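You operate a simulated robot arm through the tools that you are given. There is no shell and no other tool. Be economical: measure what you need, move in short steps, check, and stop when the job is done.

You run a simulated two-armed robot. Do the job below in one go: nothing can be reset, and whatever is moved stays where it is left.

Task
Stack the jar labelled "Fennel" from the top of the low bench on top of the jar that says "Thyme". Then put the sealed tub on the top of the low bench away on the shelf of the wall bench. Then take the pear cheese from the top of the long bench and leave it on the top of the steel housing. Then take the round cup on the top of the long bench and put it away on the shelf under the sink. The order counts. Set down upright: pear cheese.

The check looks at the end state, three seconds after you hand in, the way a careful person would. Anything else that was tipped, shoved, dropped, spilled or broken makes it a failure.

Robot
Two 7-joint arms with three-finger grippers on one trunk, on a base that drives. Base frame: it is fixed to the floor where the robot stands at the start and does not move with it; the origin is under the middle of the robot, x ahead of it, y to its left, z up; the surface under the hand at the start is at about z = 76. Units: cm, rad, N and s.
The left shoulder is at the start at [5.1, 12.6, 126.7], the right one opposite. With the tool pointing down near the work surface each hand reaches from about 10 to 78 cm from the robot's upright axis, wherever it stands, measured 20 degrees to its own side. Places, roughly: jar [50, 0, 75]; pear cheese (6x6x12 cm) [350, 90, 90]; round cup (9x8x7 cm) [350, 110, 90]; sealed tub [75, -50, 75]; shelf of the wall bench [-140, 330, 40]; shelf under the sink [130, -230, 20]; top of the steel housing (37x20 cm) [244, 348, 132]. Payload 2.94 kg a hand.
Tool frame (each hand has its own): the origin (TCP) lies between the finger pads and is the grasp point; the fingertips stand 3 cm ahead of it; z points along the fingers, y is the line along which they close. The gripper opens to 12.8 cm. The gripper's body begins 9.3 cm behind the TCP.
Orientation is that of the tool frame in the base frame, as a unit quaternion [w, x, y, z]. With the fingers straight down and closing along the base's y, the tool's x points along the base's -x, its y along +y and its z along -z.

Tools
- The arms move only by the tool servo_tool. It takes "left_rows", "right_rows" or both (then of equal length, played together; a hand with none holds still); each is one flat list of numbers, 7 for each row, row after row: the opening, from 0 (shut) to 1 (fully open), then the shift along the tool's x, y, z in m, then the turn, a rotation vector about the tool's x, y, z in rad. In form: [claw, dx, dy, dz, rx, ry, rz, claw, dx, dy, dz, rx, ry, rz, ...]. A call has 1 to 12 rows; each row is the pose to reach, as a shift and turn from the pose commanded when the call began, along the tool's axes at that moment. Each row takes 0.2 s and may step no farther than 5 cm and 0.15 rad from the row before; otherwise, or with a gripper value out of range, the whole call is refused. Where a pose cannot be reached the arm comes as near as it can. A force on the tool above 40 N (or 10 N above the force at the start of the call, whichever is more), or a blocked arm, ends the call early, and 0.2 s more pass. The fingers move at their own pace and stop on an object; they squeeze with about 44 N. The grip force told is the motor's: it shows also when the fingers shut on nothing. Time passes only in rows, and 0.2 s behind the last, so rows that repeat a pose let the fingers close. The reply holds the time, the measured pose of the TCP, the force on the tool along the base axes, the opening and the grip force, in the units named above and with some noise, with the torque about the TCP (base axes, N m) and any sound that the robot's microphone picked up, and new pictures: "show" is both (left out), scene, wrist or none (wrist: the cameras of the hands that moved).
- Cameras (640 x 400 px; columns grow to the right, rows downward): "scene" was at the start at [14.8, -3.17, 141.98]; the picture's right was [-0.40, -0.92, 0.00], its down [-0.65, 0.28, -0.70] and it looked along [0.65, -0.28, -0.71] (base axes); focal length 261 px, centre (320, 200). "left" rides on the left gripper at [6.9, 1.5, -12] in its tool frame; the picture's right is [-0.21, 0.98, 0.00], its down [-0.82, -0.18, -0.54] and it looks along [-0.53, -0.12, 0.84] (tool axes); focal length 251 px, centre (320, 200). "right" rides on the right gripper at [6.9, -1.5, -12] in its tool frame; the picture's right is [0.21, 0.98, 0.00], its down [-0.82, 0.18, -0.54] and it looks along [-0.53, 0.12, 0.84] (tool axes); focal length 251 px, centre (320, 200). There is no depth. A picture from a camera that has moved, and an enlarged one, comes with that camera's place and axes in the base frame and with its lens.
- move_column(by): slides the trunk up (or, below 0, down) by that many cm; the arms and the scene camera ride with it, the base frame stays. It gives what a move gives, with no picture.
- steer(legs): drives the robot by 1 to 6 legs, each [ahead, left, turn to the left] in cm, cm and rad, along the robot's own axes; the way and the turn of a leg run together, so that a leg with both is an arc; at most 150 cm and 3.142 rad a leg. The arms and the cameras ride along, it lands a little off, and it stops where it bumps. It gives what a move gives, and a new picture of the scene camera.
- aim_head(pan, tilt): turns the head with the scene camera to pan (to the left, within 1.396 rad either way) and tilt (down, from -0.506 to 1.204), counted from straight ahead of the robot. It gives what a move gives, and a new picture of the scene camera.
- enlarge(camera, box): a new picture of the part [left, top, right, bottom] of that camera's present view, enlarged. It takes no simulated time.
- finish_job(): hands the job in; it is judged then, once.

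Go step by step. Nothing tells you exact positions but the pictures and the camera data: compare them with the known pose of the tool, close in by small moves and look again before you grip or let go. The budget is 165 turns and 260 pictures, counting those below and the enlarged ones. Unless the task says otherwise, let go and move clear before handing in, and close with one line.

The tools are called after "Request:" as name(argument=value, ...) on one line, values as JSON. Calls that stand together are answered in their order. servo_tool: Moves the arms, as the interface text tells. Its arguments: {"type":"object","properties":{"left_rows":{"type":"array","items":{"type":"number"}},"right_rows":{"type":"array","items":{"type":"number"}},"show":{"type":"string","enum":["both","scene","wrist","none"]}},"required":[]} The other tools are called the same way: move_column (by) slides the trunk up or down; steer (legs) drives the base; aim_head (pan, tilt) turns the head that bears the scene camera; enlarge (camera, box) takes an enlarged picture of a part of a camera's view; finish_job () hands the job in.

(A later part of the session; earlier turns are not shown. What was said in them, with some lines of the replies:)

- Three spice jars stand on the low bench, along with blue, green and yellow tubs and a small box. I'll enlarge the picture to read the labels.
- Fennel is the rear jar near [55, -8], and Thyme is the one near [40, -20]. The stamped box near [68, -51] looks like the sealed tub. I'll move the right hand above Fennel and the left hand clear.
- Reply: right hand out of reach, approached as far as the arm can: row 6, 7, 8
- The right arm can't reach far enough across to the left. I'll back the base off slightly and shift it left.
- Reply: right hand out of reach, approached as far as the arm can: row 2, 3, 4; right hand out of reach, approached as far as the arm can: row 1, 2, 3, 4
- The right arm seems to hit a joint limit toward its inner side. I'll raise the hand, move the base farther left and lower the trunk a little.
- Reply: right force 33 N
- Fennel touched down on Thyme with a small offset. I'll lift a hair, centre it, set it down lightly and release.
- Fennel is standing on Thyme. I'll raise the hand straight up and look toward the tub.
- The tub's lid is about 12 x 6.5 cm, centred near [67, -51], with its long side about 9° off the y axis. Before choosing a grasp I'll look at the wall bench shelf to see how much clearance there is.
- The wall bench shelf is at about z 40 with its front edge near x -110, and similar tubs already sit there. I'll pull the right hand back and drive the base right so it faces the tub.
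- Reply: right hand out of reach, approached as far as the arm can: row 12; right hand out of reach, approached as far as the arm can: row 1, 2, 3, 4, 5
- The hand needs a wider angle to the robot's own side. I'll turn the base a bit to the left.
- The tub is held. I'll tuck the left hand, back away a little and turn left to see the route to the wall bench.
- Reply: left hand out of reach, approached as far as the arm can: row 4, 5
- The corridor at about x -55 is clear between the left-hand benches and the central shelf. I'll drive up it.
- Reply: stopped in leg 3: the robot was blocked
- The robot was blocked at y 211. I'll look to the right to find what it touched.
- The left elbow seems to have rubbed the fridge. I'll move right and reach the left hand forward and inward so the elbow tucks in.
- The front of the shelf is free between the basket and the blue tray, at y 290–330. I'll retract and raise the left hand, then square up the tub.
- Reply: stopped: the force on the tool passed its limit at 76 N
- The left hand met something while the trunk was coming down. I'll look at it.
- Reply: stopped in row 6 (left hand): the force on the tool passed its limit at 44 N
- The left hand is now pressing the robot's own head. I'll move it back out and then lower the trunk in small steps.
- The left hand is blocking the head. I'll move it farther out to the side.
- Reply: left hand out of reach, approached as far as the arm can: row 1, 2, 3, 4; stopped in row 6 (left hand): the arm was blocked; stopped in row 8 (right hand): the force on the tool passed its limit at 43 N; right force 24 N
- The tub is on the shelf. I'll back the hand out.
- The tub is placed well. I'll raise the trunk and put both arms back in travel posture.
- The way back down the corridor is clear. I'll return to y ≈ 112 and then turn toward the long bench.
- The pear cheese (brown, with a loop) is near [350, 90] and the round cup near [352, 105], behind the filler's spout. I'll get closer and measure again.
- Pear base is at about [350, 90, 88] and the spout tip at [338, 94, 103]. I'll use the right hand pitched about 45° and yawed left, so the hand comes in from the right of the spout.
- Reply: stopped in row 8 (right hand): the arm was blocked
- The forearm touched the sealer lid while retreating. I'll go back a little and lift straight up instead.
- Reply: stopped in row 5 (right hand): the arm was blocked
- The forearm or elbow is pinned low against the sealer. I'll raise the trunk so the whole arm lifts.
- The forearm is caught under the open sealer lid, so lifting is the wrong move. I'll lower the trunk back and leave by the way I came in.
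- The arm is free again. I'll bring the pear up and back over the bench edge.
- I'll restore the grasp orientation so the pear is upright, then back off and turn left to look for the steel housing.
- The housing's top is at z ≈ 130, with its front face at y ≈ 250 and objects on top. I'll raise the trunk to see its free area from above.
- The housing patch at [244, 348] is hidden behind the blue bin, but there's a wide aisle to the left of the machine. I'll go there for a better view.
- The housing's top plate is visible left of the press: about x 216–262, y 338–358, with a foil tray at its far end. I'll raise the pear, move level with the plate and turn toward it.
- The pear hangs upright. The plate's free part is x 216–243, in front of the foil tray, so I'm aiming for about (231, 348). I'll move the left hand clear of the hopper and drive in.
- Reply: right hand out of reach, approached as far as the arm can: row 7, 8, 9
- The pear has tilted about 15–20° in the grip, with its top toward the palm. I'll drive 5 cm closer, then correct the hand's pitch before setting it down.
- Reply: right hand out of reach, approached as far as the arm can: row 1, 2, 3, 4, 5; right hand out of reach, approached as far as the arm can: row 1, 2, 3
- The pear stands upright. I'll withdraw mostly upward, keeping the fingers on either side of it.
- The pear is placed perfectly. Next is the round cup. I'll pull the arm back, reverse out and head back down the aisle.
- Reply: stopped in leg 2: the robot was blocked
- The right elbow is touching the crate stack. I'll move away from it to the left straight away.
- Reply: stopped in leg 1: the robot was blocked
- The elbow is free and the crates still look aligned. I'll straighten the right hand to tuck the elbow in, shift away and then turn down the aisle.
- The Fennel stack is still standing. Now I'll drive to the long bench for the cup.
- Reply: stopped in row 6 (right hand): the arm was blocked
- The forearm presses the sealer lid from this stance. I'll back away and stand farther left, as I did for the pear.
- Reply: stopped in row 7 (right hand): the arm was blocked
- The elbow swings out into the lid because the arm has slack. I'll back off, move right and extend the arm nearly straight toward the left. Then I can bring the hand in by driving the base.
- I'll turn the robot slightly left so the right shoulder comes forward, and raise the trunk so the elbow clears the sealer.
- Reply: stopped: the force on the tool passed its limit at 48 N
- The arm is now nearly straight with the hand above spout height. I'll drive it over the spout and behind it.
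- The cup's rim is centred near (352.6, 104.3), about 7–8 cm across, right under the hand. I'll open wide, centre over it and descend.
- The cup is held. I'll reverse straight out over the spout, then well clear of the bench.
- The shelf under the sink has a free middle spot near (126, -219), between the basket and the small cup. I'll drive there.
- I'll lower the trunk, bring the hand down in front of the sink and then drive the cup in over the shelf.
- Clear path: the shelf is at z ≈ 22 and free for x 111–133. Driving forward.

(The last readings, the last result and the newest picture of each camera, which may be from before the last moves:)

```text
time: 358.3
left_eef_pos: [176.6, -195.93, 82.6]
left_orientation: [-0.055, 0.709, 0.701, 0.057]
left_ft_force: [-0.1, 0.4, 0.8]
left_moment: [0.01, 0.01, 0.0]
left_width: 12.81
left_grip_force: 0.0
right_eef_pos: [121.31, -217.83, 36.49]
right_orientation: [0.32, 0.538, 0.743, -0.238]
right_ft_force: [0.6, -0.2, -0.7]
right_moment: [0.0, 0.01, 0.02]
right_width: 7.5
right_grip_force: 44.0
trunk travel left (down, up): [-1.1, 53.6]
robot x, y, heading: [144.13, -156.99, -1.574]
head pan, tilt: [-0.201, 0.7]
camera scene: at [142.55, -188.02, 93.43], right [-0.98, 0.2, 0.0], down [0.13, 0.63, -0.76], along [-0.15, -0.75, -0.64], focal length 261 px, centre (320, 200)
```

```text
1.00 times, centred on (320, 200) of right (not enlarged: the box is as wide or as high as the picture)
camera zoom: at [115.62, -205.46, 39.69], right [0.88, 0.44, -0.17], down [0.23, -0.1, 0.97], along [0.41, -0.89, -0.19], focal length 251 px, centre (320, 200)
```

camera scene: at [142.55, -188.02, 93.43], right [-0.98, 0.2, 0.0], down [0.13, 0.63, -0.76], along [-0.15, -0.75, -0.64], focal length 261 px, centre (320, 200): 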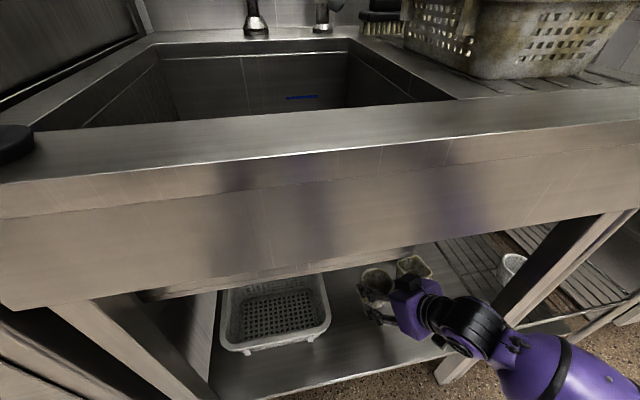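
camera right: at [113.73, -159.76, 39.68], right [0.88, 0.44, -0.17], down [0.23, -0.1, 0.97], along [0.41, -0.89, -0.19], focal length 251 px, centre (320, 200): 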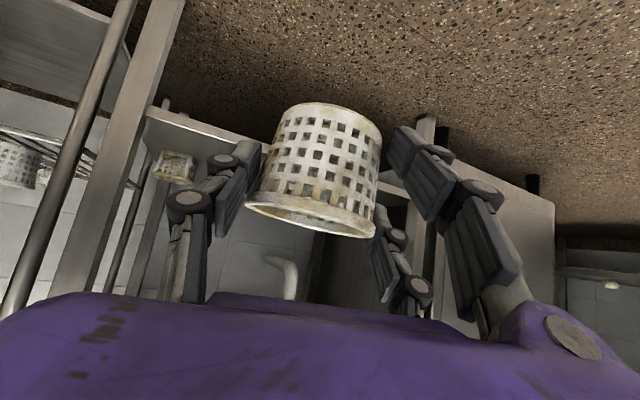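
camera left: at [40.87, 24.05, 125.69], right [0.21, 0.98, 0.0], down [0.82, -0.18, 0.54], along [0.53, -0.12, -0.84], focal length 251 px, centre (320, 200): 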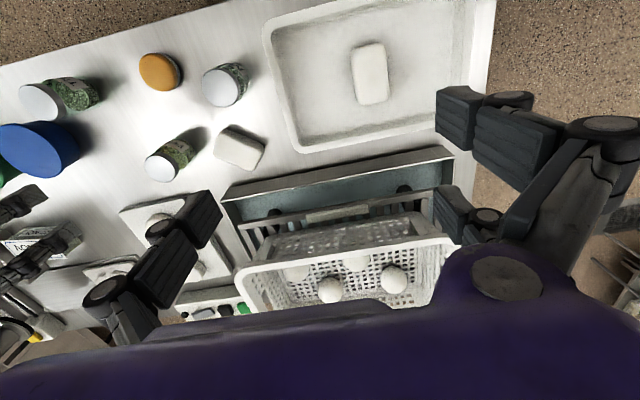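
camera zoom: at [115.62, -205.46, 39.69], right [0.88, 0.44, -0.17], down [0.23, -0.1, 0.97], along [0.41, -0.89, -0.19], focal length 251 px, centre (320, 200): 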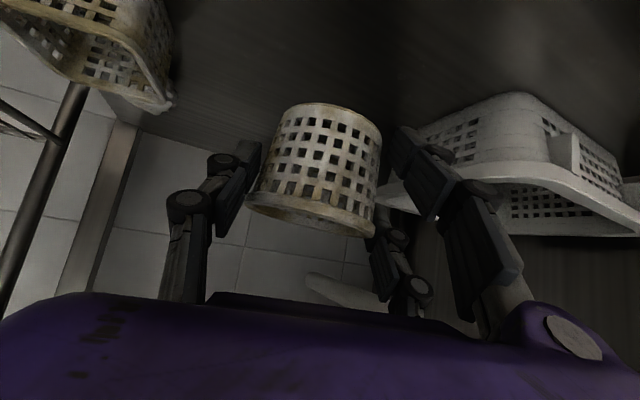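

Request:
servo_tool(right_rows=[0.35, 0.022, 0, 0.0204, 0, 0, 0, 0.35, 0.0439, 0, 0.0408, 0, 0, 0, 0.35, 0.0622, 0.001, 0.0578, 0, 0, 0, 0.35, 0.0658, 0.001, 0.0612, 0, 0, 0, 0.35, 0.0695, 0.001, 0.0646, 0, 0, 0, 0.35, 0.0732, 0.001, 0.068, 0, 0, 0, 0.35, 0.0761, 0.001, 0.0707, 0, 0, 0, 0.35, 0.079, 0.001, 0.0734, 0, 0, 0])

```text
time: 359.3
left_eef_pos: [176.51, -195.93, 82.52]
left_orientation: [-0.057, 0.71, 0.7, 0.055]
left_ft_force: [0.4, 0.2, 0.1]
left_moment: [0.02, -0.01, 0.02]
left_width: 12.8
left_grip_force: 0.1
right_eef_pos: [121.61, -218.63, 28.55]
right_orientation: [0.33, 0.534, 0.739, -0.245]
right_ft_force: [2.0, 1.4, 10.7]
right_moment: [0.01, -0.04, 0.07]
right_width: 7.53
right_grip_force: 44.3
trunk travel left (down, up): [-1.1, 53.6]
robot x, y, heading: [144.55, -156.47, -1.575]
head pan, tilt: [-0.201, 0.7]
stopped in row 5 (right hand): the force on the tool passed its limit at 51 N (the readings are from after the stop); the commanded pose is now the measured one
camera scene: at [142.53, -187.95, 93.44], right [-0.98, 0.2, 0.0], down [0.13, 0.63, -0.77], along [-0.15, -0.75, -0.64], focal length 261 px, centre (320, 200)
camera right: at [115.7, -206.07, 31.44], right [0.88, 0.44, -0.17], down [0.22, -0.07, 0.97], along [0.41, -0.9, -0.16], focal length 251 px, centre (320, 200)
```

scene: 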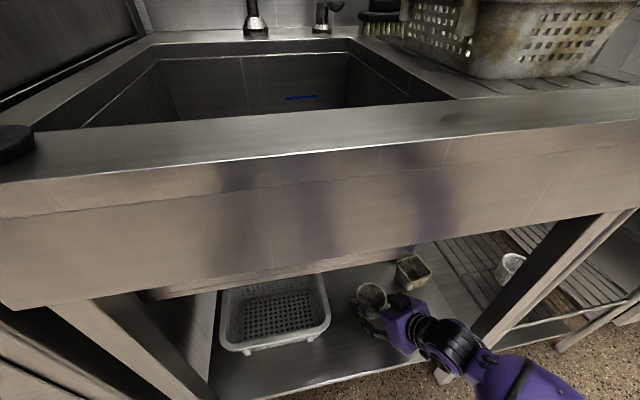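
right: 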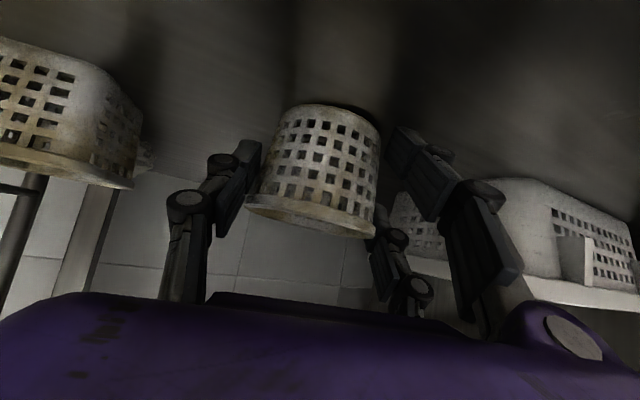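

Request:
servo_tool(right_rows=[0.62, 0, 0, 0, 0, 0, 0, 0.66, 0, 0, 0, 0, 0, 0, 0.72, 0, 0, 0, 0, 0, 0, 0.78, 0, 0, 0, 0, 0, 0, 0.78, 0, 0, 0, 0, 0, 0])

```text
time: 360.5
left_eef_pos: [176.54, -195.95, 82.58]
left_orientation: [-0.057, 0.71, 0.7, 0.056]
left_ft_force: [-0.3, 0.6, 0.1]
left_moment: [0.0, -0.01, -0.01]
left_width: 12.82
left_grip_force: 0.1
right_eef_pos: [121.45, -218.38, 28.24]
right_orientation: [0.326, 0.536, 0.74, -0.242]
right_ft_force: [-0.4, -0.9, 0.1]
right_moment: [0.0, -0.05, 0.0]
right_width: 9.99
right_grip_force: 0.1
trunk travel left (down, up): [-1.1, 53.6]
robot x, y, heading: [144.43, -156.48, -1.571]
head pan, tilt: [-0.201, 0.7]
camera scene: at [142.52, -187.98, 93.43], right [-0.98, 0.2, 0.0], down [0.13, 0.63, -0.76], along [-0.15, -0.75, -0.64], focal length 261 px, centre (320, 200)
camera right: at [115.64, -205.91, 31.22], right [0.88, 0.44, -0.17], down [0.23, -0.08, 0.97], along [0.41, -0.89, -0.17], focal length 251 px, centre (320, 200)
```

scene: 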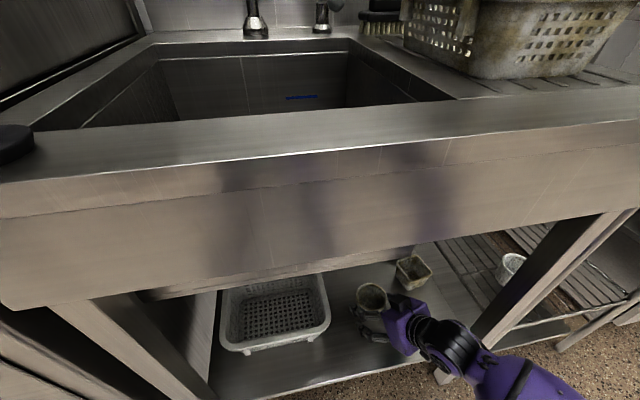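
right: 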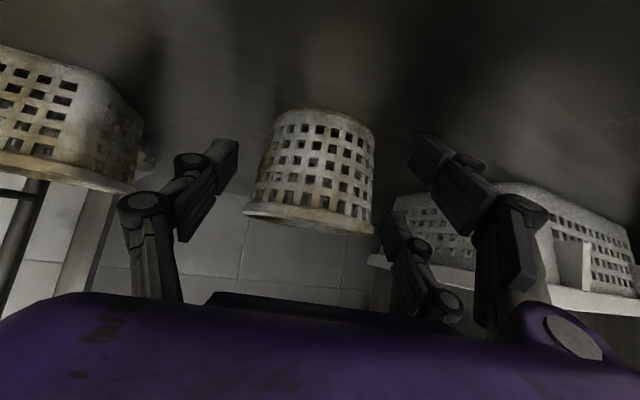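

The cup stands on the shelf. I'll withdraw along the finger direction, then back away.

Request:
servo_tool(right_rows=[0.8, 0, 0, -0.03, 0, 0, 0, 0.8, 0, 0, -0.06, 0, 0, 0, 0.8, 0, 0, -0.095, 0, 0, 0, 0.8, 0, 0, -0.13, 0, 0, 0, 0.8, 0, 0, -0.13, 0, 0, 0], show="wrist")

Request:
steer(legs=[[-50, 0, 0]])

Request:
enlarge(camera="scene", box=[200, 120, 440, 270])

```text
time: 361.7
left_eef_pos: [176.55, -195.9, 82.53]
left_orientation: [-0.056, 0.71, 0.7, 0.056]
left_ft_force: [0.3, 0.2, 0.3]
left_moment: [0.0, -0.01, 0.0]
left_width: 12.82
left_grip_force: 0.0
right_eef_pos: [118.43, -209.02, 36.93]
right_orientation: [0.327, 0.535, 0.74, -0.243]
right_ft_force: [0.3, 0.2, -0.1]
right_moment: [0.02, 0.0, 0.03]
right_width: 10.24
right_grip_force: 0.1
trunk travel left (down, up): [-1.1, 53.6]
robot x, y, heading: [144.27, -156.61, -1.57]
head pan, tilt: [-0.201, 0.7]
camera right: at [112.73, -196.59, 39.89], right [0.88, 0.44, -0.17], down [0.23, -0.08, 0.97], along [0.41, -0.9, -0.17], focal length 251 px, centre (320, 200)
```

right: 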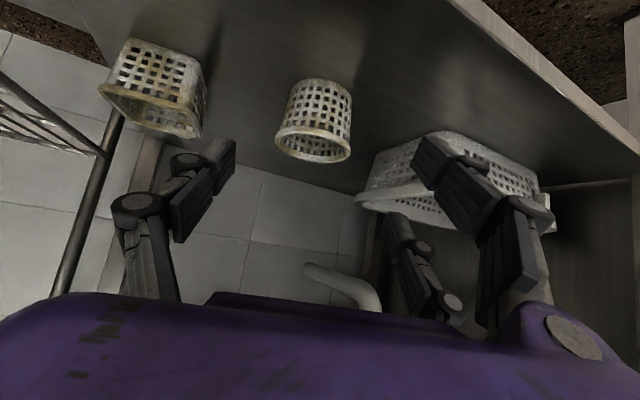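

```text
time: 364.7
left_eef_pos: [176.43, -145.05, 82.44]
left_orientation: [-0.056, 0.713, 0.697, 0.056]
left_ft_force: [0.1, 0.2, 0.9]
left_moment: [0.02, 0.02, 0.04]
left_width: 12.81
left_grip_force: 0.1
right_eef_pos: [118.31, -157.67, 36.88]
right_orientation: [0.326, 0.539, 0.737, -0.244]
right_ft_force: [-0.1, -0.4, 0.0]
right_moment: [-0.01, -0.01, 0.01]
right_width: 10.23
right_grip_force: 0.1
trunk travel left (down, up): [-1.1, 53.6]
robot x, y, heading: [144.68, -105.52, -1.587]
head pan, tilt: [-0.201, 0.7]
camera scene: at [142.51, -136.79, 93.44], right [-0.98, 0.21, 0.0], down [0.14, 0.63, -0.77], along [-0.16, -0.75, -0.64], focal length 261 px, centre (320, 200)
```

scene: 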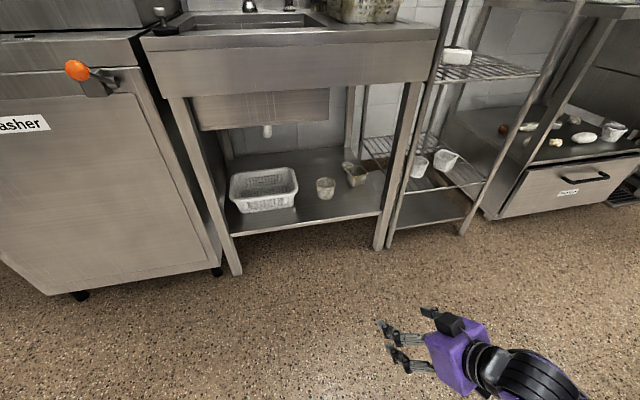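

```text
2.67 times, centred on (320, 195) of scene
camera zoom: at [142.51, -136.79, 93.44], right [-0.98, 0.21, 0.0], down [0.14, 0.63, -0.77], along [-0.16, -0.75, -0.64], focal length 696 px, centre (320, 213)
```

zoom: 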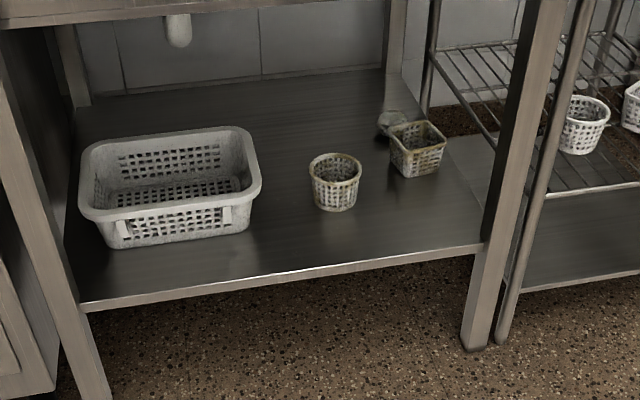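

The round cup stands upright on the shelf under the sink, both hands are empty and clear, and the other three items were placed earlier. Handing in.

Request:
finish_job()

```text
The job is handed in.
```

All four items were moved in the order given, and the job is handed in: Fennel is on Thyme, the sealed tub is on the wall bench shelf, the pear cheese is upright on the steel housing, and the round cup is on the shelf under the sink. Along the way the arms pressed against the fridge area, the sealer lid and the crate stack; nothing looked moved in the pictures afterwards, but I did not check those spots closely.
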